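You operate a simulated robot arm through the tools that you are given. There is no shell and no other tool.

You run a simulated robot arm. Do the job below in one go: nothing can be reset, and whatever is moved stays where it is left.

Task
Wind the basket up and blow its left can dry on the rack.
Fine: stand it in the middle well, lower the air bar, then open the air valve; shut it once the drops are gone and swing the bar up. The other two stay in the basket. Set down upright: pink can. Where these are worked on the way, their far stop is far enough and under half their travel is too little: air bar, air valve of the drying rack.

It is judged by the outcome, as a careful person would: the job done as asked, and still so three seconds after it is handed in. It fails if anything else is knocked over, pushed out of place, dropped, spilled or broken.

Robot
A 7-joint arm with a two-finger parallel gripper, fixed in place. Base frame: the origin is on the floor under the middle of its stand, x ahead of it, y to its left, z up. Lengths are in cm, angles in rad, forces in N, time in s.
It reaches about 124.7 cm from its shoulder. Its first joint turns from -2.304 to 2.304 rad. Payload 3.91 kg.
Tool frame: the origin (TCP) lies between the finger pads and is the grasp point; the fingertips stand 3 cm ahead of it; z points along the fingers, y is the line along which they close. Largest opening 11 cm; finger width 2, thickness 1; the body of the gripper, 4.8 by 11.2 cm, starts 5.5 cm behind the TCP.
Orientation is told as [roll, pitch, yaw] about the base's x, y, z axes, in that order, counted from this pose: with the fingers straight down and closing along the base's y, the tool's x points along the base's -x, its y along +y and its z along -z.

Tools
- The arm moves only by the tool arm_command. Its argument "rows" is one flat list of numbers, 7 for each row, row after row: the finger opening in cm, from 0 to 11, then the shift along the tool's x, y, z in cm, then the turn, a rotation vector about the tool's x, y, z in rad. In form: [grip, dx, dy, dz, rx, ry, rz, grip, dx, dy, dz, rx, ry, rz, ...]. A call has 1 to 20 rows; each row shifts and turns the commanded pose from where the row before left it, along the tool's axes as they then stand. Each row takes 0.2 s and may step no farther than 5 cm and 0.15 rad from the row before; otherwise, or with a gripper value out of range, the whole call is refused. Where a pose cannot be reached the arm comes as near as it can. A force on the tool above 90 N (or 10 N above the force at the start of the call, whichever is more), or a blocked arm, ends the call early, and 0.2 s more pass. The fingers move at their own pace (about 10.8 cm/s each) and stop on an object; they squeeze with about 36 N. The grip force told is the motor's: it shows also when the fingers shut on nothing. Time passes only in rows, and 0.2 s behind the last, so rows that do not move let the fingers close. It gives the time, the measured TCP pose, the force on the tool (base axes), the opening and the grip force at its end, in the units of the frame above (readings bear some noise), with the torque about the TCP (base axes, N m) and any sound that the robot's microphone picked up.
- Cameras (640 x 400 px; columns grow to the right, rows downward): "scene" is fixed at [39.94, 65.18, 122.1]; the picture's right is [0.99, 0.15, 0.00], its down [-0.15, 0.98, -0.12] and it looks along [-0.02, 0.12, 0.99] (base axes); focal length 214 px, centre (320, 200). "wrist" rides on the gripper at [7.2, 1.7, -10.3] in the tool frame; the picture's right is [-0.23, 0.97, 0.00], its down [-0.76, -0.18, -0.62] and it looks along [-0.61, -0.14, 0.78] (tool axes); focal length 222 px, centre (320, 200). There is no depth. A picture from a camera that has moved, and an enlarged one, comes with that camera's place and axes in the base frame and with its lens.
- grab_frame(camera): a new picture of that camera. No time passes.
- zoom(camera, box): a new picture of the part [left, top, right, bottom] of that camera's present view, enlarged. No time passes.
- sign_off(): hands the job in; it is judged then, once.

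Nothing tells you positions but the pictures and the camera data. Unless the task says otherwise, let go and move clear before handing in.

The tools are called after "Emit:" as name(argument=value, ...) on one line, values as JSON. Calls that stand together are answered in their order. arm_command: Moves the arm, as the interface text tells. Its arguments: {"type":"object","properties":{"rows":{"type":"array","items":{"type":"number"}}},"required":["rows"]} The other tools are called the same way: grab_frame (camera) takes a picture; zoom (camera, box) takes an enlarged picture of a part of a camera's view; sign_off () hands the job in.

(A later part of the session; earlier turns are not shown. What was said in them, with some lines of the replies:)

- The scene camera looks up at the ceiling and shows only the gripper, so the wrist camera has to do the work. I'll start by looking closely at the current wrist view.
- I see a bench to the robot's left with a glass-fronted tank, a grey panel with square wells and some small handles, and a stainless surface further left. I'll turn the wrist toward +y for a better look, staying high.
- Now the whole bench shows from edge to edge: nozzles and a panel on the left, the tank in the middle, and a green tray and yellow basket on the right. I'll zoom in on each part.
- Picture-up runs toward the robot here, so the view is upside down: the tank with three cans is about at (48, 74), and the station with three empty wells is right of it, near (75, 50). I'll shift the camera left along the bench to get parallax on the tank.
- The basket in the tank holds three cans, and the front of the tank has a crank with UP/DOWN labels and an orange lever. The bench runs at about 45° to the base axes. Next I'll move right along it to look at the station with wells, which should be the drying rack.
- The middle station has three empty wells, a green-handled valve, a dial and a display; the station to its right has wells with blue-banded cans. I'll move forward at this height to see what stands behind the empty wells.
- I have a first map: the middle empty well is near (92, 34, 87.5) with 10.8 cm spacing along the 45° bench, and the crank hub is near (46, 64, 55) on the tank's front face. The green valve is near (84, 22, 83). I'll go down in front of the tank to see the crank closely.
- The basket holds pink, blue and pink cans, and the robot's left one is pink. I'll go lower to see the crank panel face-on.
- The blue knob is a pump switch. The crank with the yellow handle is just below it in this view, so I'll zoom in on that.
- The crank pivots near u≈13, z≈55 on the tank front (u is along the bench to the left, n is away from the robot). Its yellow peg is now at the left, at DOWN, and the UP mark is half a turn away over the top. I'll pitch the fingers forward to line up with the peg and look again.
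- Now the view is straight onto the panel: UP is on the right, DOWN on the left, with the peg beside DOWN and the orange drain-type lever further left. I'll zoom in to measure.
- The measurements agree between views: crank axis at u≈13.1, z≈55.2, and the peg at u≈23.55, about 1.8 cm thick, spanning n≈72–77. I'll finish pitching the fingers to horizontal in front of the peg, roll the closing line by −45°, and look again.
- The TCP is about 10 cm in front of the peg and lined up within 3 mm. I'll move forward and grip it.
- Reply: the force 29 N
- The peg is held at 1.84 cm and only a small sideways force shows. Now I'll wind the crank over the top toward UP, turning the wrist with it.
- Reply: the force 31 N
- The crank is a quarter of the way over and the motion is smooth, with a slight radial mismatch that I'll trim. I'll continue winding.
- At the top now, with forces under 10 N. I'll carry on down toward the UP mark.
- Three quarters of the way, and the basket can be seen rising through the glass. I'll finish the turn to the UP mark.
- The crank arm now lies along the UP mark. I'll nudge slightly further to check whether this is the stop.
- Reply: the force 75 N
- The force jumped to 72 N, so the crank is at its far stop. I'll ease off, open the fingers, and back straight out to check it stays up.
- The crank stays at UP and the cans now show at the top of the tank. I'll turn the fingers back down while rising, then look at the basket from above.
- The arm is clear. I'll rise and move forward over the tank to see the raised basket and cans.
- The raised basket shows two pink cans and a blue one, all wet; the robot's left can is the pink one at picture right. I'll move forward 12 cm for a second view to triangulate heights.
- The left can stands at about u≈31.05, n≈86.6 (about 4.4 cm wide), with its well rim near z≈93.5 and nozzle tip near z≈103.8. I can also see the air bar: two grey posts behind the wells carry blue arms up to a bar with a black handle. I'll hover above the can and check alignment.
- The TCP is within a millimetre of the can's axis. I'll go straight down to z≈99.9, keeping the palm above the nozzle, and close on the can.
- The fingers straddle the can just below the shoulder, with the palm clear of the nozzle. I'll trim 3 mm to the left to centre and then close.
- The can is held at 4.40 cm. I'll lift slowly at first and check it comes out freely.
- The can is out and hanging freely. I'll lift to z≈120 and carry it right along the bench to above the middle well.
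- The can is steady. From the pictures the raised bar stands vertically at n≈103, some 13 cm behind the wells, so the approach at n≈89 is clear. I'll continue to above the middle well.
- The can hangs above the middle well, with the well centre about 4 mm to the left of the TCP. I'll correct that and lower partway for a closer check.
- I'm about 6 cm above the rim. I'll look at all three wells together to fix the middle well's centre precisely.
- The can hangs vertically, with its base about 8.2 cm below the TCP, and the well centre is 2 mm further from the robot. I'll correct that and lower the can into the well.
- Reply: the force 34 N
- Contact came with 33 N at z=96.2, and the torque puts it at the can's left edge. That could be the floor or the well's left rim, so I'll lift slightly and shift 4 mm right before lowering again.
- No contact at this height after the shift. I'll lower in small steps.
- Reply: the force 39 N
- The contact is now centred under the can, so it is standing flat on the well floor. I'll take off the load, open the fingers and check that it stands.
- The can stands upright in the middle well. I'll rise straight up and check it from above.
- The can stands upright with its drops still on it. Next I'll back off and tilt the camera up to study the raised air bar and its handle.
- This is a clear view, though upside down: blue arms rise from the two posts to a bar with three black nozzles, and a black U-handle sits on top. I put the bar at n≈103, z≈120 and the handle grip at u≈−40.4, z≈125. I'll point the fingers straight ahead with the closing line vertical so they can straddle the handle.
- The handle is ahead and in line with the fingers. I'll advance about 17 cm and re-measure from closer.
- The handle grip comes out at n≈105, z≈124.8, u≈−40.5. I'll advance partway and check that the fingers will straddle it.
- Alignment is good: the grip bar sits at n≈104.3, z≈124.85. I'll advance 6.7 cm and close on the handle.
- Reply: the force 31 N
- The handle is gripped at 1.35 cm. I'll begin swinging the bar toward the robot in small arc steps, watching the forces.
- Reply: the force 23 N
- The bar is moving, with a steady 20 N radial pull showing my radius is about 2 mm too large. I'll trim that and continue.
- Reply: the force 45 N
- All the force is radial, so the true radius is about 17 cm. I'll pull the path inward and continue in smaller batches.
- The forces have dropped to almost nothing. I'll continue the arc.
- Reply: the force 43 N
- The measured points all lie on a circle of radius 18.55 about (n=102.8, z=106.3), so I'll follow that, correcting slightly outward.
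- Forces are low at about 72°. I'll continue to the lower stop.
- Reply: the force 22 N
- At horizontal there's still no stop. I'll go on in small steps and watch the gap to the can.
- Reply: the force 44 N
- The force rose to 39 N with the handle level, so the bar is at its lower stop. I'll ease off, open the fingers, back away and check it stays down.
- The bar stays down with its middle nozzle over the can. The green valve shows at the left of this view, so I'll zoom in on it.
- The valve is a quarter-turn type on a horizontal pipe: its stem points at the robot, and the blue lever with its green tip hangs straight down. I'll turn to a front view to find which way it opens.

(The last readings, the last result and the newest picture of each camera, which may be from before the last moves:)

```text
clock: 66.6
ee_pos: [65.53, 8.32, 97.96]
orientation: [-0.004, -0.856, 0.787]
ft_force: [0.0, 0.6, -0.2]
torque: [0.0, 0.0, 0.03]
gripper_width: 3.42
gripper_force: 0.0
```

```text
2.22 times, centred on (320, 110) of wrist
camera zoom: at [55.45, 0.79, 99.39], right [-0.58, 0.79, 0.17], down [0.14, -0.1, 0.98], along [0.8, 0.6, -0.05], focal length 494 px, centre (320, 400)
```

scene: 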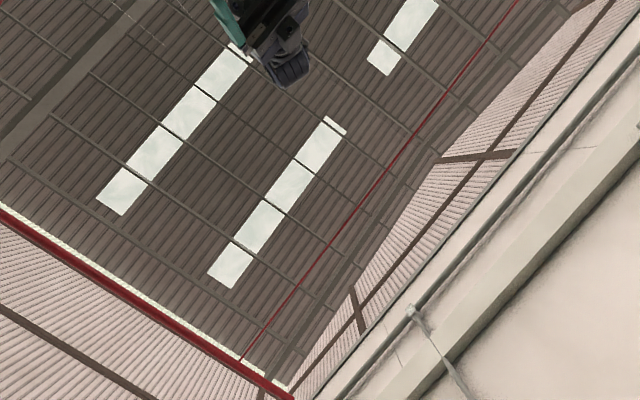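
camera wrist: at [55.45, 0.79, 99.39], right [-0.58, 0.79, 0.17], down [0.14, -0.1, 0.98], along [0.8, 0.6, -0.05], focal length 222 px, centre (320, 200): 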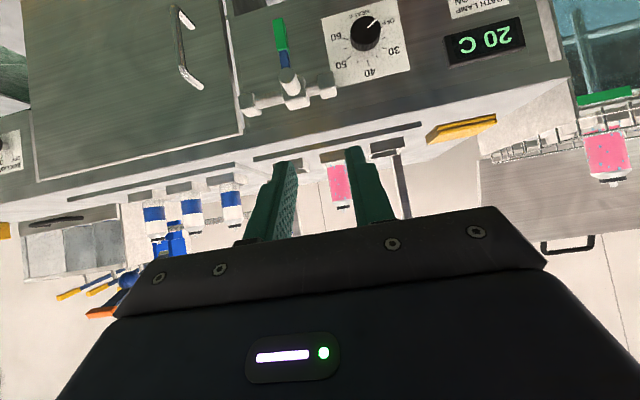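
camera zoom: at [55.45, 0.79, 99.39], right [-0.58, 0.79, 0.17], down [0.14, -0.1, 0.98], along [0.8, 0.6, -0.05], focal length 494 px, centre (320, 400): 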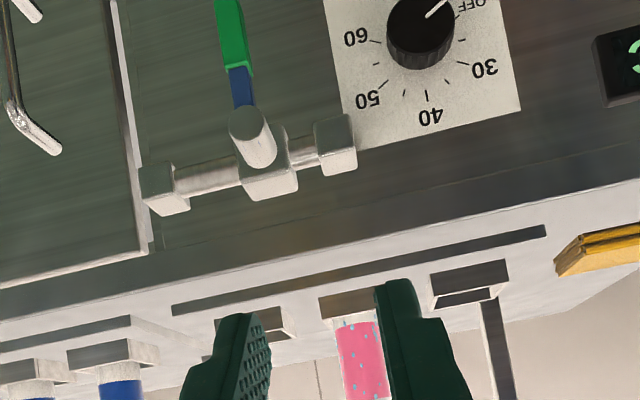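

The lever hangs straight down at u≈−44.8, with the green tip at z≈69–74.5 and the stem axis at z≈79.6. Nothing marks the opening side, so I'll grip the tip and probe gently. First I'll move into position in front of it.

Emit:
arm_command(rows=[5, 2.42, -0.72, 3.82, 0, -0.1192, 0, 5, 2.85, -0.72, 3.51, 0, -0.1192, 0, 5, 3.25, -0.72, 3.14, 0, -0.1192, 0, 5, 3.6, -0.72, 2.73, 0, -0.1192, 0, 5, 3.9, -0.72, 2.28, 0, -0.1192, 0, 5, 4.15, -0.72, 1.8, 0, -0.1192, 0, 5, 0, 0, 0, 0, 0, 0])

Emit:
grab_frame(camera="wrist")

Emit:
zoom(camera="wrist", box=[220, 40, 420, 220])

```text
clock: 68.2
ee_pos: [73.92, 10.47, 72.01]
orientation: [-2.682, -1.564, -2.819]
ft_force: [-0.9, -0.3, -0.3]
torque: [0.0, -0.01, 0.01]
gripper_width: 5.03
gripper_force: 0.0
```

```text
taken
camera wrist: at [65.47, 4.52, 64.95], right [-0.69, 0.69, 0.22], down [-0.32, -0.57, 0.76], along [0.65, 0.45, 0.61], focal length 222 px, centre (320, 200)
```

wrist: 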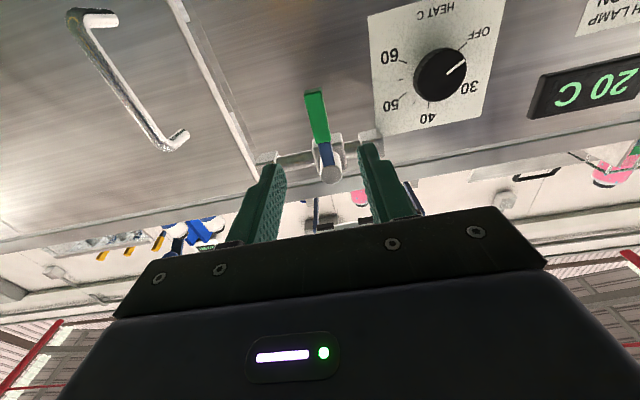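

```text
2.22 times, centred on (320, 130) of wrist
camera zoom: at [65.47, 4.52, 64.95], right [-0.69, 0.69, 0.22], down [-0.32, -0.57, 0.76], along [0.65, 0.45, 0.61], focal length 494 px, centre (320, 356)
```

zoom: 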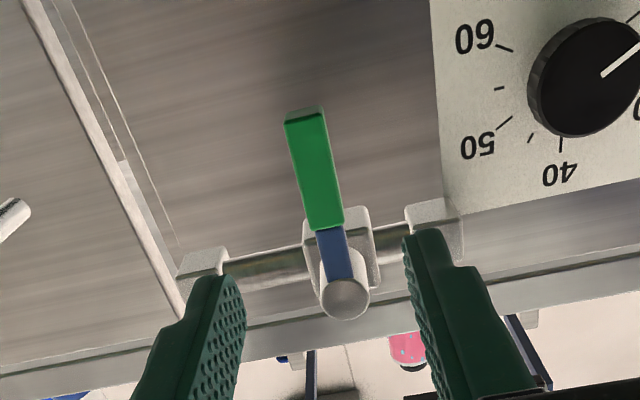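

The lever is straight ahead: the green tip is at n≈71.4, z 69.5–74.6, u≈−44.9, and the stem axis is at z≈78.6. The panel behind it is at n≈78. I'll move in and grip the green part.

Emit:
arm_command(rows=[5, 0.3, 0, 4, 0, 0, 0, 5, 0, 0, 4, 0, 0, 0, 5, 0, 0, 3.8, 0, 0, 0, 5, 0, 0, 0, 0, 0, 0, 0, 0, 0, 0, 0, 0, 0, 0, 0, 0, 0, 0, 0, 0])

Emit:
zoom(camera="wrist", box=[200, 40, 440, 230])

```text
clock: 69.6
ee_pos: [82.76, 18.99, 71.67]
orientation: [-2.59, -1.565, -2.911]
ft_force: [25.1, -6.5, 1.9]
torque: [-0.18, 1.35, 0.08]
gripper_width: 1.67
gripper_force: 45.6
```

```text
2.11 times, centred on (320, 135) of wrist
camera zoom: at [74.11, 12.99, 64.47], right [-0.69, 0.69, 0.22], down [-0.32, -0.57, 0.76], along [0.65, 0.45, 0.61], focal length 468 px, centre (320, 337)
```

zoom: 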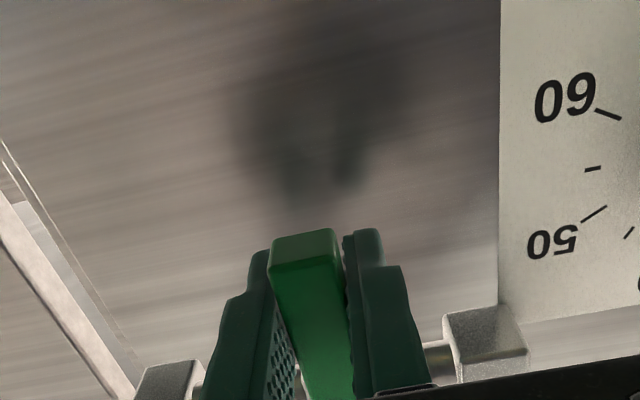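

The lever is held at 1.67 cm. On closing it resisted being moved left, which hints that it opens to the right. I'll nudge it 15° that way and read the force.

Emit:
arm_command(rows=[0, 0, -0.2, 0, 0, 0, 0, 0, -0.059, -0.9, 0, 0, 0, -0.1309])

```text
clock: 70.2
ee_pos: [83.15, 18.49, 71.62]
orientation: [-1.583, -1.438, 2.37]
ft_force: [24.2, 5.9, -15.8]
torque: [0.53, 0.7, -0.04]
gripper_width: 1.7
gripper_force: 44.3
```

It moves freely to the right. I'll continue turning.

Emit:
arm_command(rows=[0, -0.059, -0.9, 0, 0, 0, -0.1309, 0, -0.059, -0.9, 0, 0, 0, -0.1309])

Emit:
zoom(camera="wrist", box=[200, 40, 440, 230])

```text
clock: 70.8
ee_pos: [84.45, 17.14, 72.28]
orientation: [-1.571, -1.174, 2.358]
ft_force: [2.1, 6.7, -26.9]
torque: [-1.04, -0.12, -0.16]
gripper_width: 1.65
gripper_force: 45.0
```

```text
2.11 times, centred on (320, 135) of wrist
camera zoom: at [78.04, 8.99, 64.98], right [-0.7, 0.7, -0.17], down [-0.53, -0.35, 0.77], along [0.48, 0.63, 0.61], focal length 468 px, centre (320, 337)
```

zoom: 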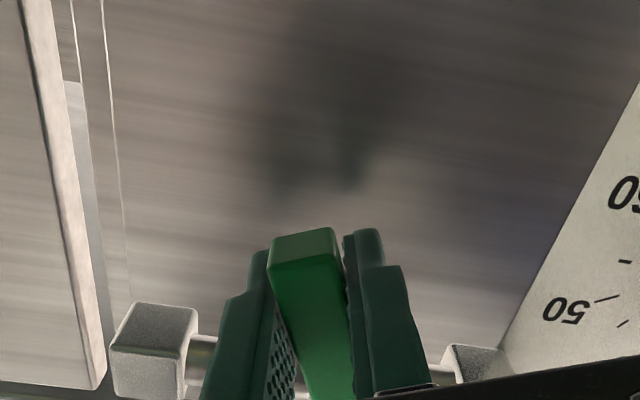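

Still moving freely, with a slight radial pull that I'll trim. I'll continue.

Emit:
arm_command(rows=[0, 0.15, -0.9, 0, 0, 0, -0.1309, 0, -0.03, -0.92, 0, 0, 0, -0.1309, 0, -0.05, -0.92, 0, 0, 0, -0.1309])

```text
clock: 71.6
ee_pos: [86.12, 15.59, 73.72]
orientation: [-1.579, -0.782, 2.36]
ft_force: [-27.1, 4.0, 0.5]
torque: [-0.48, -0.83, 0.56]
gripper_width: 1.7
gripper_force: 44.9
```

Emit:
arm_command(rows=[0, -0.15, -0.9, 0, 0, 0, -0.1309, 0, -0.06, -0.9, 0, 0, 0, -0.1309, 0, -0.06, -0.9, 0, 0, 0, -0.1309])

Emit:
grab_frame(camera="wrist")

```text
clock: 72.4
ee_pos: [87.17, 14.29, 76.24]
orientation: [-1.578, -0.386, 2.357]
ft_force: [-22.2, -3.3, -2.9]
torque: [-0.75, -0.26, -0.11]
gripper_width: 1.75
gripper_force: 44.8
```

```text
taken
camera wrist: at [84.23, 2.78, 71.93], right [-0.4, 0.41, -0.82], down [-0.89, 0.01, 0.45], along [0.19, 0.91, 0.36], focal length 222 px, centre (320, 200)
```

wrist: 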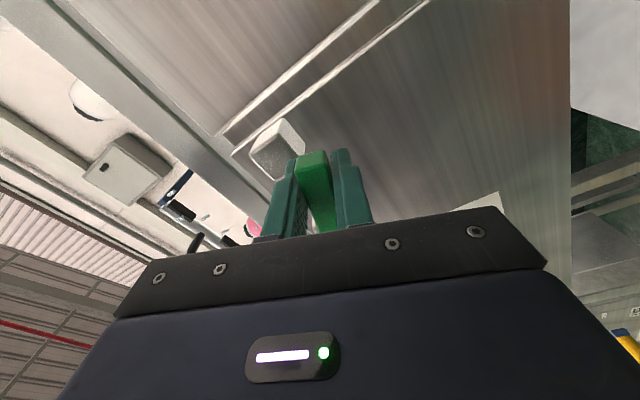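

The lever is at about 67°. The pipe's end block is close to the fingertips, so I'll reopen slightly, back off 1.2 cm, regrip and finish the turn.

Emit:
arm_command(rows=[3, 0, 0, 0, 0, 0, 0, 3, 0, 0, -1.2, 0, 0, 0, 0, 0, 0, 0, 0, 0, 0, 0, 0, 0, 0, 0, 0, 0])

Emit:
zoom(camera="wrist", box=[200, 60, 440, 240])

```text
clock: 73.4
ee_pos: [86.33, 13.71, 76.09]
orientation: [-1.573, -0.392, 2.359]
ft_force: [12.1, 8.7, -10.5]
torque: [-0.61, -0.32, -0.03]
gripper_width: 1.73
gripper_force: 45.0
```

```text
2.22 times, centred on (320, 150) of wrist
camera zoom: at [83.34, 2.16, 71.85], right [-0.41, 0.41, -0.81], down [-0.89, 0.01, 0.45], along [0.19, 0.91, 0.36], focal length 494 px, centre (320, 311)
```

zoom: 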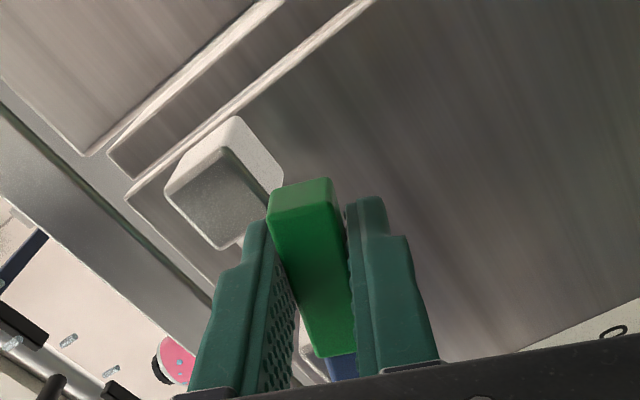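

At bottom left, air streaks already show under the nozzles. I'll finish the quarter turn to the stop.

Emit:
arm_command(rows=[0, -0.06, -0.9, 0, 0, 0, -0.1309, 0, -0.06, -0.9, 0, 0, 0, -0.1309])

```text
clock: 74.0
ee_pos: [86.64, 13.32, 77.68]
orientation: [-1.575, -0.128, 2.36]
ft_force: [6.1, 25.8, -13.1]
torque: [-0.81, -0.44, -0.29]
gripper_width: 1.73
gripper_force: 45.1
```

Emit:
arm_command(rows=[0, -0.1, -0.9, 0, 0, 0, -0.1309, 0, 0, -0.3, 0, 0, 0, -0.03])

Emit:
grab_frame(camera="wrist")

```text
clock: 74.6
ee_pos: [86.65, 13.35, 78.52]
orientation: [-1.567, 0.029, 2.356]
ft_force: [9.5, 33.2, -53.9]
torque: [0.6, 0.87, -0.16]
gripper_width: 1.73
gripper_force: 45.2
```

```text
taken
camera wrist: at [84.5, 0.91, 77.23], right [-0.14, 0.14, -0.98], down [-0.98, 0.1, 0.16], along [0.12, 0.99, 0.12], focal length 222 px, centre (320, 200)
```

wrist: 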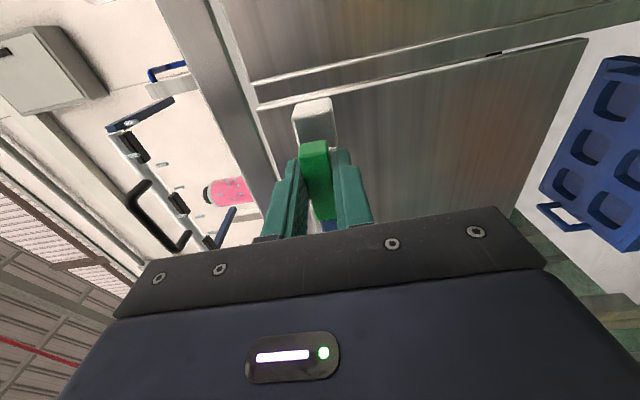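

The force jumped to 54 N with the lever parallel to the pipe, so the valve is fully open. This view also shows the nozzles and the can, so I'll zoom in to watch the drops.

Emit:
zoom(camera="wrist", box=[100, 80, 280, 260])

Emit:
zoom(camera="wrist", box=[190, 150, 270, 220])

```text
2.22 times, centred on (190, 170) of wrist
camera zoom: at [84.5, 0.91, 77.23], right [-0.14, 0.14, -0.98], down [-0.98, 0.1, 0.16], along [0.12, 0.99, 0.12], focal length 494 px, centre (609, 267)
```

zoom: 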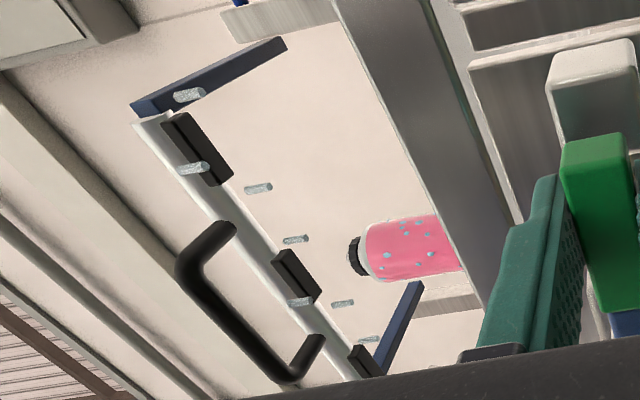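

```text
5.71 times, centred on (230, 185) of wrist
camera zoom: at [84.5, 0.91, 77.23], right [-0.14, 0.14, -0.98], down [-0.98, 0.1, 0.16], along [0.12, 0.99, 0.12], focal length 1269 px, centre (834, 286)
```

zoom: 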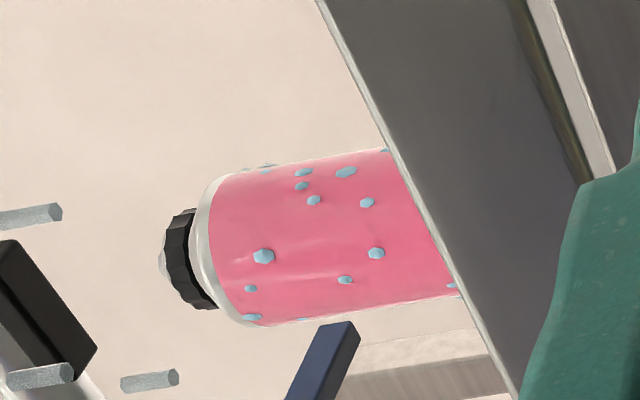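

Air is flowing and drops are still on the can. I'll relax the push and wait a few seconds while watching.

Emit:
arm_command(rows=[0, 0, 0.4, 0, 0, 0, 0.03, 0, 0, 0, 0, 0, 0, 0, 0, 0, 0, 0, 0, 0, 0, 0, 0, 0, 0, 0, 0, 0, 0, 0, 0, 0, 0, 0, 0])

Emit:
zoom(camera="wrist", box=[190, 150, 270, 220])

```text
clock: 75.8
ee_pos: [86.72, 13.25, 78.47]
orientation: [-1.574, 0.003, 2.357]
ft_force: [-12.7, 16.9, -10.5]
torque: [0.25, 0.58, 1.17]
gripper_width: 1.67
gripper_force: 45.5
```

```text
5.71 times, centred on (230, 185) of wrist
camera zoom: at [84.49, 0.92, 76.93], right [-0.16, 0.16, -0.97], down [-0.98, 0.1, 0.17], along [0.12, 0.98, 0.14], focal length 1269 px, centre (834, 286)
```

zoom: 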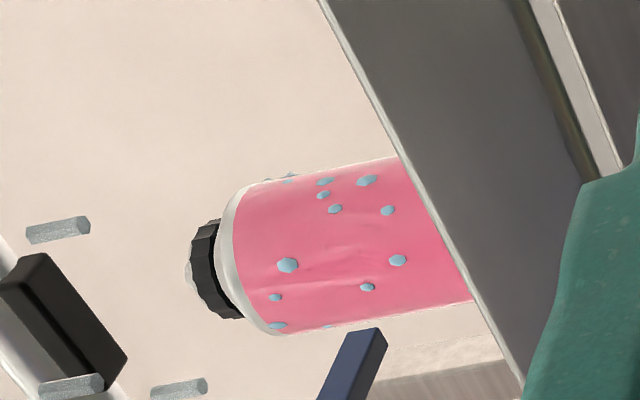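

Emit:
arm_command(rows=[0, 0, 0, 0, 0, 0, 0, 0, 0, 0, 0, 0, 0, 0, 0, 0, 0, 0, 0, 0, 0, 0, 0, 0, 0, 0, 0, 0, 0, 0, 0, 0, 0, 0, 0, 0, 0, 0, 0, 0, 0, 0, 0, 0, 0, 0, 0, 0, 0, 0, 0, 0, 0, 0, 0, 0, 0, 0, 0, 0, 0, 0, 0, 0, 0, 0, 0, 0, 0, 0])

Emit:
zoom(camera="wrist", box=[190, 150, 270, 220])

Emit:
zoom(camera="wrist", box=[100, 80, 280, 260])

```text
clock: 78.0
ee_pos: [86.74, 13.38, 78.46]
orientation: [-1.575, 0.001, 2.356]
ft_force: [-5.5, 16.6, -0.1]
torque: [0.28, 0.57, -0.04]
gripper_width: 1.66
gripper_force: 44.7
```

```text
5.71 times, centred on (230, 185) of wrist
camera zoom: at [84.49, 0.92, 76.93], right [-0.16, 0.16, -0.97], down [-0.98, 0.1, 0.17], along [0.12, 0.98, 0.14], focal length 1269 px, centre (834, 286)
```

zoom: 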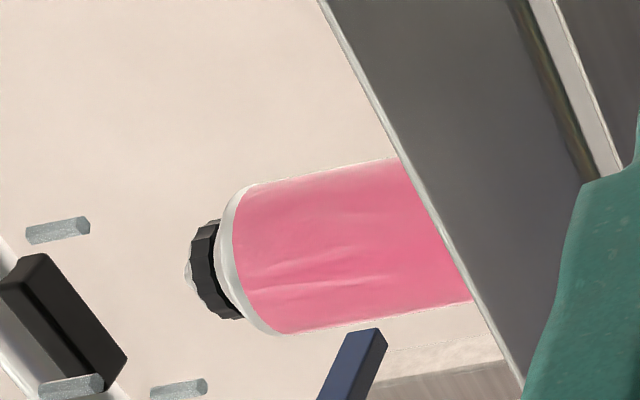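

```text
2.22 times, centred on (190, 170) of wrist
camera zoom: at [84.49, 0.92, 76.93], right [-0.16, 0.16, -0.97], down [-0.98, 0.1, 0.17], along [0.12, 0.98, 0.14], focal length 494 px, centre (609, 267)
```

zoom: 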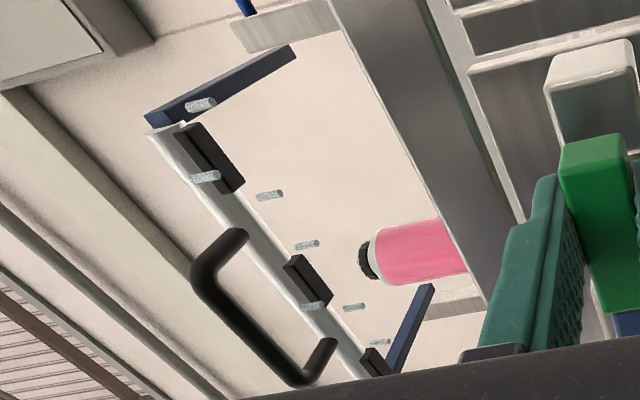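

The drops are gone. Now I'll shut the valve by turning the lever back down the same way.

Emit:
arm_command(rows=[0, -0.06, 0.8, 0, 0, 0, 0.1309, 0, -0.06, 0.9, 0, 0, 0, 0.1309, 0, -0.06, 0.9, 0, 0, 0, 0.1309])

```text
clock: 78.8
ee_pos: [86.31, 13.76, 75.96]
orientation: [-1.574, -0.392, 2.356]
ft_force: [-2.7, 18.0, -10.7]
torque: [-1.08, -0.44, -0.74]
gripper_width: 1.69
gripper_force: 45.2
```

Emit:
arm_command(rows=[0, -0.06, 0.9, 0, 0, 0, 0.1309, 0, -0.06, 0.9, 0, 0, 0, 0.1309, 0, -0.06, 0.9, 0, 0, 0, 0.1309])

```text
clock: 79.6
ee_pos: [85.2, 14.73, 73.69]
orientation: [-1.575, -0.787, 2.357]
ft_force: [24.1, 20.2, -18.1]
torque: [-0.74, -0.53, 0.13]
gripper_width: 1.73
gripper_force: 45.3
```

The lever is halfway back at 45° and the forces are modest. I'll continue toward the shut position.

Emit:
arm_command(rows=[0, 0, 0.9, 0.15, 0, 0, 0.1309, 0, -0.06, 0.9, 0, 0, 0, 0.1309, 0, -0.06, 0.9, 0, 0, 0, 0.1309])

```text
clock: 80.4
ee_pos: [83.62, 16.2, 72.17]
orientation: [-1.578, -1.178, 2.366]
ft_force: [-29.1, -10.4, 0.5]
torque: [-0.76, -0.51, 0.17]
gripper_width: 1.69
gripper_force: 45.6
```

The lever is at about 22° from shut. I'll bring it to vertical and press it lightly onto its stop.

Emit:
arm_command(rows=[0, -0.06, 0.9, -0.12, 0, 0, 0.1309, 0, -0.06, 0.9, 0, 0, 0, 0.1309, 0, -0.06, 0.9, 0, 0, 0, 0.1309])

Emit:
grab_frame(camera="wrist")

```text
clock: 81.2
ee_pos: [81.72, 18.14, 71.59]
orientation: [2.923, -1.569, -2.141]
ft_force: [-30.1, -15.8, -13.9]
torque: [-0.67, -0.52, 0.23]
gripper_width: 1.7
gripper_force: 45.0
```

```text
taken
camera wrist: at [73.24, 12.04, 64.49], right [-0.69, 0.69, 0.23], down [-0.32, -0.57, 0.76], along [0.65, 0.45, 0.61], focal length 222 px, centre (320, 200)
```

wrist: 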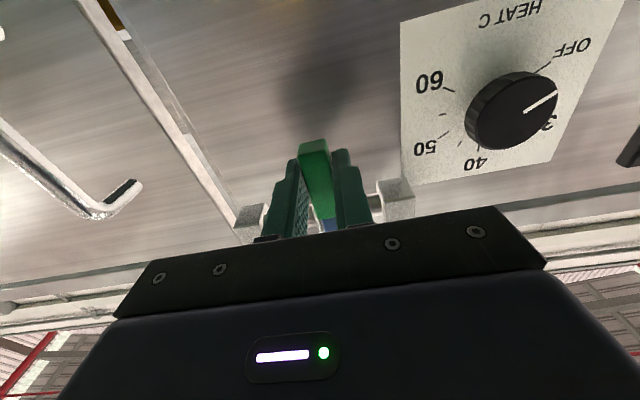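

The lever is back to vertical. I'll push it a little further to confirm the closed stop.

Emit:
arm_command(rows=[0, 0, 0.35, 0.25, 0, 0, 0.04, 0, 0, 0.2, 0, 0, 0, 0])

```text
clock: 81.8
ee_pos: [82.01, 18.26, 71.66]
orientation: [1.684, -1.534, -0.906]
ft_force: [-0.4, -48.2, -10.5]
torque: [-0.97, -0.18, -0.03]
gripper_width: 1.75
gripper_force: 45.1
```

The stop pushes back with 34 N, so the valve is fully shut. I'll ease off, release and back away, then look at the rack.

Emit:
arm_command(rows=[0, 0, -0.45, 0, 0, 0, -0.04, 4.5, 0, 0, 0, 0, 0, 0, 4.5, 0, 0, 0, 0, 0, 0, 4.5, 0, 0, -3, 0, 0, 0, 4.5, 0, 0, -4, 0, 0, 0, 4.5, 0, 0, -5, 0, 0, 0])

Emit:
grab_frame(camera="wrist")

```text
clock: 83.2
ee_pos: [73.52, 9.89, 71.34]
orientation: [-2.736, -1.567, -2.762]
ft_force: [-0.1, 0.5, 0.5]
torque: [0.0, 0.03, -0.01]
gripper_width: 4.49
gripper_force: 0.1
```

```text
taken
camera wrist: at [65.03, 3.78, 64.14], right [-0.69, 0.69, 0.23], down [-0.32, -0.57, 0.76], along [0.65, 0.45, 0.61], focal length 222 px, centre (320, 200)
```

wrist: 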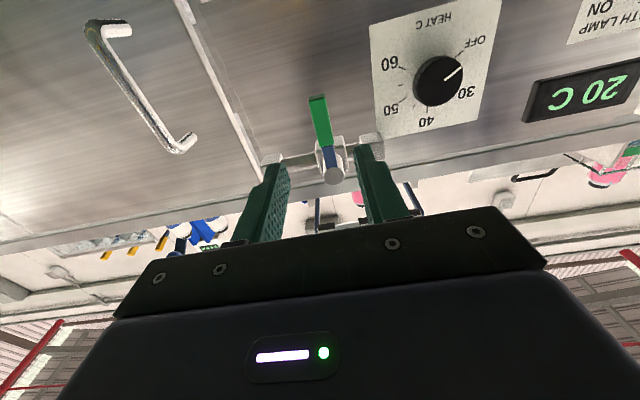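

The valve lever hangs straight down again. I'll rise to the bar's level, roll the fingers so they close vertically, and check the can and handle.

Emit:
arm_command(rows=[3.4, -4.34, 0.56, 0.5, 0, 0, 0, 3.4, -4.34, 0.56, 0.5, 0, 0, 0, 3.4, -4.34, 0.56, 0.5, 0, 0, 0, 3.4, -4.34, 0.56, 0.5, 0, 0, 0, 3.4, -4.34, 0.56, 0.5, 0, 0, 0, 3.4, -4.34, 0.56, 0.5, 0, 0, 0, 3.4, -4.34, 0.56, 0.5, 0, 0, 0, 3.4, -4.34, 0.56, 0.5, 0, 0, 0, 3.4, 0, 0, 0, 0, 0, 0.1428, 3.4, 0, 0, 0, 0, 0, 0.1428, 3.4, 0, 0, 0, 0, 0, 0.1428, 3.4, 0, 0, 0, 0, 0, 0.1428, 3.4, 0, 0, 0, 0, 0, 0.1428, 3.4, 0, 0, 0, 0, 0, 0.1428, 3.4, 0, 0, 0, 0, 0, 0.1428, 3.4, 0, 0, 0, 0, 0, 0.1428, 3.4, 0, 0, 0, 0, 0, 0.1428, 3.4, 0, 0, 0, 0, 0, 0.1428, 3.4, 0, 0, 0, 0, 0, 0.1428, 3.4, 0, 0, 0, 0, 0, 0])

Emit:
grab_frame(camera="wrist")

Emit:
zoom(camera="wrist", box=[180, 0, 480, 230])

```text
clock: 87.4
ee_pos: [72.84, 15.82, 106.34]
orientation: [1.574, -0.001, -0.786]
ft_force: [-0.4, 0.0, 0.1]
torque: [0.03, 0.0, 0.03]
gripper_width: 3.39
gripper_force: 0.1
```

```text
taken
camera wrist: at [60.5, 13.68, 108.18], right [0.16, -0.16, 0.97], down [0.1, -0.98, -0.18], along [0.98, 0.12, -0.14], focal length 222 px, centre (320, 200)
```

wrist: 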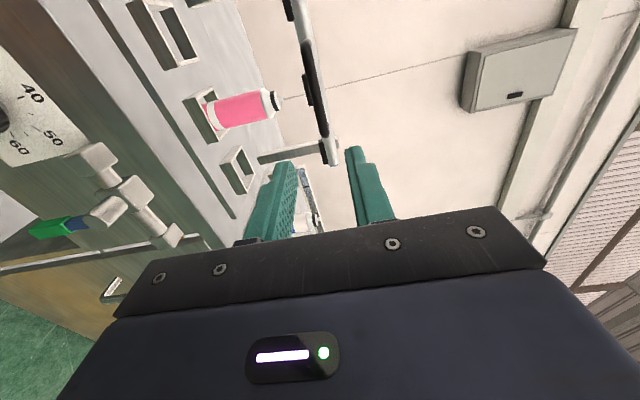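

```text
1.74 times, centred on (330, 115) of wrist
camera zoom: at [60.5, 13.68, 108.18], right [0.16, -0.16, 0.97], down [0.1, -0.98, -0.18], along [0.98, 0.12, -0.14], focal length 386 px, centre (303, 348)
```

zoom: 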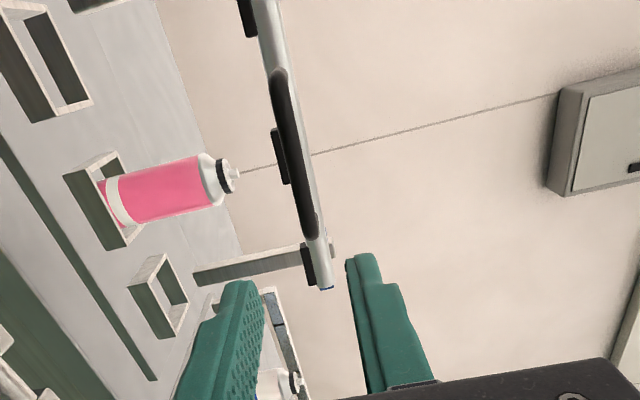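

The can is dry all over and no jets show, so the air is off. I'll move forward and grip the bar's handle again.

Emit:
arm_command(rows=[3.4, -0.15, -0.2, 5, 0, 0, 0, 3.4, 0, 0, 5, 0, 0, 0, 3.4, 0, 0, 5, 0, 0, 0, 3.4, 0, 0, 3, 0, 0, 0, 3.4, 0, 0, 0, 0, 0, 0])

Emit:
zoom(camera="wrist", box=[160, 0, 460, 230])

```text
clock: 88.6
ee_pos: [85.91, 28.68, 106.57]
orientation: [1.574, 0.0, -0.786]
ft_force: [0.3, -1.0, 0.5]
torque: [-0.01, 0.0, 0.01]
gripper_width: 3.42
gripper_force: 0.1
```

```text
1.74 times, centred on (310, 115) of wrist
camera zoom: at [73.51, 26.44, 108.3], right [0.16, -0.16, 0.97], down [0.1, -0.98, -0.18], along [0.98, 0.12, -0.14], focal length 386 px, centre (337, 348)
```

zoom: 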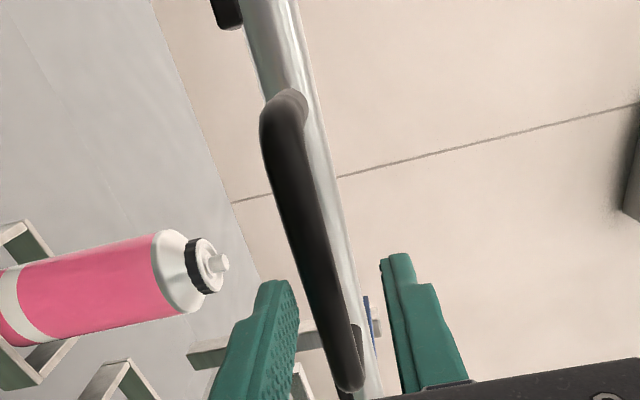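

Emit:
arm_command(rows=[3.4, 0, -0.3, 2, 0, 0, 0, 3.4, 0, 0, 1.2, 0, 0, 0, 0, 0, 0, 0, 0, 0, 0, 0, 0, 0, 0, 0, 0, 0])

```text
clock: 89.6
ee_pos: [88.06, 30.8, 105.96]
orientation: [1.575, -0.001, -0.785]
ft_force: [4.9, 1.8, 4.1]
torque: [0.06, 0.1, 0.01]
gripper_width: 1.36
gripper_force: 44.7
```

The handle is gripped again with almost no force. Now I'll swing the bar back up along the same arc in batches.

Emit:
arm_command(rows=[0, 0, 1.617, 0.039, 0, 0, 0, 0, 0, 1.608, 0.18, 0, 0, 0, 0, 0, 1.586, 0.321, 0, 0, 0, 0, 0, 1.553, 0.456, 0, 0, 0])

```text
clock: 90.6
ee_pos: [88.86, 31.47, 112.33]
orientation: [1.575, -0.004, -0.784]
ft_force: [-11.2, 7.8, -3.5]
torque: [0.16, 0.32, 0.0]
gripper_width: 1.39
gripper_force: 45.1
```

The bar follows easily. I'll carry on.

Emit:
arm_command(rows=[0, 0, 1.506, 0.59, 0, 0, 0, 0, 0, 1.451, 0.72, 0, 0, 0, 0, 0, 1.38, 0.844, 0, 0, 0, 0, 0, 1.304, 0.96, 0, 0, 0])

```text
clock: 91.6
ee_pos: [90.83, 33.64, 117.8]
orientation: [1.574, -0.002, -0.784]
ft_force: [4.7, 22.7, -18.5]
torque: [0.34, 0.44, 0.1]
gripper_width: 1.36
gripper_force: 44.7
```

Emit:
arm_command(rows=[0, 0, 1.06, 1.27, 0, 0, 0, 0, 0, 1.117, 1.172, 0, 0, 0, 0, 0, 1.009, 1.265, 0, 0, 0, 0, 0, 0.896, 1.349, 0, 0, 0])

```text
clock: 92.6
ee_pos: [94.35, 37.06, 122.01]
orientation: [1.574, -0.002, -0.789]
ft_force: [6.1, -6.4, -4.6]
torque: [0.36, 0.48, -0.8]
gripper_width: 1.38
gripper_force: 45.0
```

The bar is about two thirds of the way up with low forces. I'll continue.

Emit:
arm_command(rows=[0, 0, 0.774, 1.421, 0, 0, 0, 0, 0, 0.649, 1.482, 0, 0, 0, 0, 0, 0.516, 1.534, 0, 0, 0, 0, 0, 0.38, 1.573, 0, 0, 0])

```text
clock: 93.6
ee_pos: [98.71, 41.38, 124.39]
orientation: [1.577, 0.0, -0.788]
ft_force: [10.2, -12.3, 8.4]
torque: [0.56, 0.63, -0.15]
gripper_width: 1.37
gripper_force: 45.0
```

Emit:
arm_command(rows=[0, -0.1, 0.241, 1.599, 0, 0, 0, 0, 0, 0.102, 1.616, 0, 0, 0, 0, 0, -0.039, 1.617, 0, 0, 0])

```text
clock: 94.4
ee_pos: [102.12, 44.83, 124.9]
orientation: [1.579, -0.002, -0.785]
ft_force: [5.3, -2.7, 19.6]
torque: [0.46, 0.66, -0.05]
gripper_width: 1.36
gripper_force: 44.9
```

The bar is almost back to where it started. I'll press it gently to its upper stop.

Emit:
arm_command(rows=[0, 0, -0.15, 0.5, 0, 0, 0, 0, 0, 0, 0.3, 0, 0, 0])

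```text
clock: 95.0
ee_pos: [102.56, 45.34, 124.85]
orientation: [1.577, -0.003, -0.786]
ft_force: [3.9, -1.3, 24.2]
torque: [0.42, 0.66, -0.29]
gripper_width: 1.38
gripper_force: 45.1
```

Emit:
arm_command(rows=[0, 0, -0.15, 0.5, 0, 0, 0, 0, 0, 0, 0.3, 0, 0, 0])

```text
clock: 95.6
ee_pos: [103.09, 45.74, 124.75]
orientation: [1.577, -0.004, -0.785]
ft_force: [-27.1, -25.8, 33.8]
torque: [0.32, 0.72, 0.24]
gripper_width: 1.4
gripper_force: 44.7
```

The stop pushes back with 37 N, so the bar is fully up. I'll ease off, open the fingers, back straight out and check everything.

Emit:
arm_command(rows=[0, 0, 0.3, -0.4, 0, 0, 0, 3.4, 0, 0, 0, 0, 0, 0, 3.4, 0, 0, 0, 0, 0, 0, 3.4, 0, 0, -3, 0, 0, 0, 3.4, 0, 0, -5, 0, 0, 0, 3.4, 0, 0, -5, 0, 0, 0, 3.4, 0, 0, -5, 0, 0, 0, 3.4, 0, 0, -5, 0, 0, 0, 3.4, 0, 0, -5, 0, 0, 0, 3.4, 0, 0, -5, 0, 0, 0])

Emit:
grab_frame(camera="wrist")

Emit:
zoom(camera="wrist", box=[0, 0, 360, 230])

```text
clock: 97.8
ee_pos: [79.55, 22.22, 124.62]
orientation: [1.574, -0.004, -0.785]
ft_force: [0.2, 0.7, 0.6]
torque: [0.0, -0.02, -0.01]
gripper_width: 3.38
gripper_force: 0.0
```

```text
taken
camera wrist: at [67.09, 20.12, 126.39], right [0.16, -0.16, 0.97], down [0.1, -0.98, -0.18], along [0.98, 0.12, -0.14], focal length 222 px, centre (320, 200)
```

wrist: 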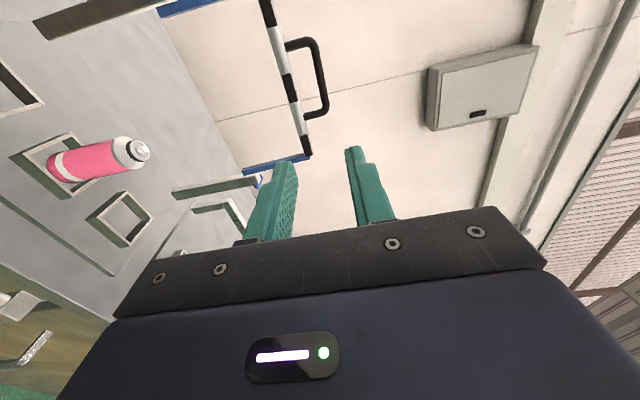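

```text
1.74 times, centred on (180, 115) of wrist
camera zoom: at [67.09, 20.12, 126.39], right [0.16, -0.16, 0.97], down [0.1, -0.98, -0.18], along [0.98, 0.12, -0.14], focal length 386 px, centre (564, 348)
```

zoom: 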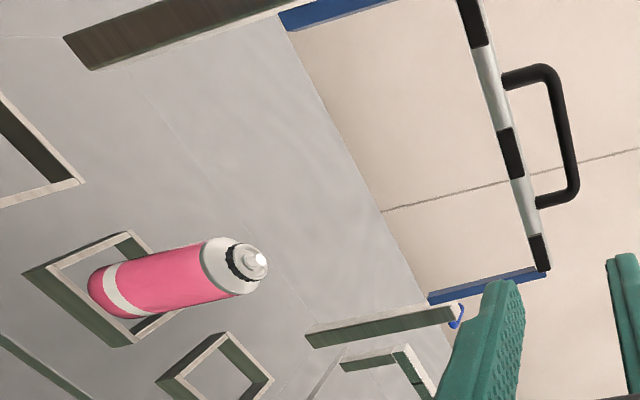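

The bar is up and the pink can stands dry and upright in the middle well. I'll retreat, turn the tool back down, and take a last look at the basket and the crank side.

Emit:
arm_command(rows=[3.4, 0, 0, -1, 0, 0, -0.1428, 3.4, 0, 0, -1, 0, 0, -0.1428, 3.4, 0, 0, -1, 0, 0, -0.1428, 3.4, 0, 0, -1, 0, 0, -0.1428, 3.4, 0, 0, -1, 0, 0, -0.1428, 3.4, 0, 0, -1, 0, 0, -0.1428, 3.4, 0, 0, -1, 0, 0, -0.1428, 3.4, 0, 0, -1, 0, 0, -0.1428, 3.4, 0, 0, -1, 0, 0, -0.1428, 3.4, 0, 0, -1, 0, 0, -0.1428, 3.4, 0, 0, 0, 0, 0, -0.1428])

Emit:
arm_command(rows=[5, -1.8, 3.5, -0.9, 0, 0.1428, 0, 7, -1.65, 3.5, -1.15, 0, 0.1428, 0, 9, -1.47, 3.5, -1.37, 0, 0.1428, 0, 11, -1.26, 3.5, -1.57, 0, 0.1428, 0, 11, -1.03, 3.5, -1.73, 0, 0.1428, 0, 11, -0.77, 3.5, -1.86, 0, 0.1428, 0, 11, -0.5, 3.5, -1.95, 0, 0.1428, 0, 11, -0.21, 3.5, -2.0, 0, 0.1428, 0, 11, 0.07, 3.5, -2.01, 0, 0.1428, 0, 11, 0.36, 3.5, -1.98, 0, 0.1428, 0, 11, 0.64, 3.5, -1.91, 0, 0.1428, 0])

Emit:
grab_frame(camera="wrist")

Emit:
zoom(camera="wrist", box=[160, 40, 480, 240])

```text
clock: 100.2
ee_pos: [72.55, 15.28, 124.44]
orientation: [-2.209, -1.566, 2.993]
ft_force: [0.8, 0.6, -0.6]
torque: [0.02, -0.01, 0.04]
gripper_width: 3.39
gripper_force: 0.0
```

```text
clock: 102.6
ee_pos: [38.24, 35.12, 144.06]
orientation: [-0.002, -0.005, 0.785]
ft_force: [0.6, -0.4, -0.1]
torque: [0.04, 0.03, -0.02]
gripper_width: 11.03
gripper_force: 0.0
```

```text
taken
camera wrist: at [31.84, 31.25, 154.56], right [-0.53, 0.85, 0.0], down [0.66, 0.41, 0.63], along [0.53, 0.33, -0.78], focal length 222 px, centre (320, 200)
```

wrist: 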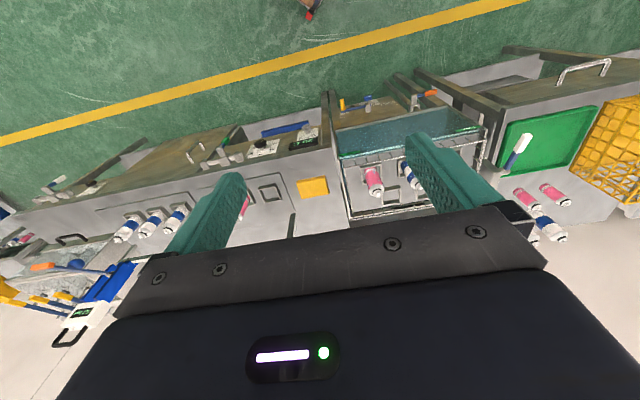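

```text
2.00 times, centred on (320, 140) of wrist
camera zoom: at [31.84, 31.25, 154.56], right [-0.53, 0.85, 0.0], down [0.66, 0.41, 0.63], along [0.53, 0.33, -0.78], focal length 444 px, centre (320, 320)
```

zoom: 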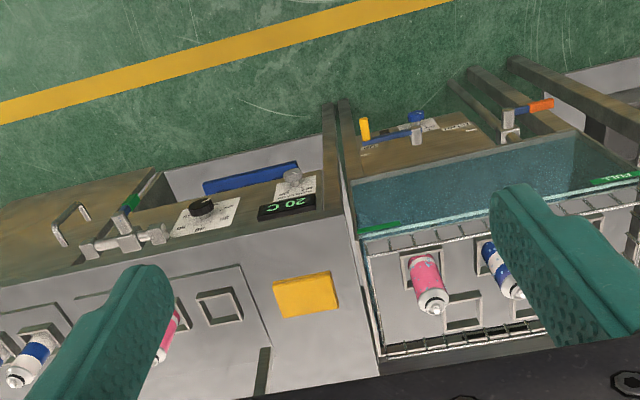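

The basket is up with the crank at UP, and the other pink can and the blue can are still in it. The left pink can stands dry and upright in the middle well, the air valve is shut, the bar is up and the arm is clear. I'm handing in.

Emit:
sign_off()

```text
The job is handed in.
```

The job is done and handed in: the left can is dry and standing upright in the rack's middle well.

- **Basket:** I wound the crank round to its UP stop and it held. The other pink can and the blue can are still in the basket.
- **Can:** The drops went within about four seconds of the valve being fully open, and a closer look afterwards showed none left. On the first try to set the can down, one edge touched early. I lifted it, shifted a few millimetres and set it down flat.
- **Air bar and valve:** I lowered the bar to its stop before opening the valve fully. Once the can was dry I shut the valve to its stop and swung the bar back up to its upper stop.

The last pictures showed nothing knocked over or out of place, and the arm was clear of everything.
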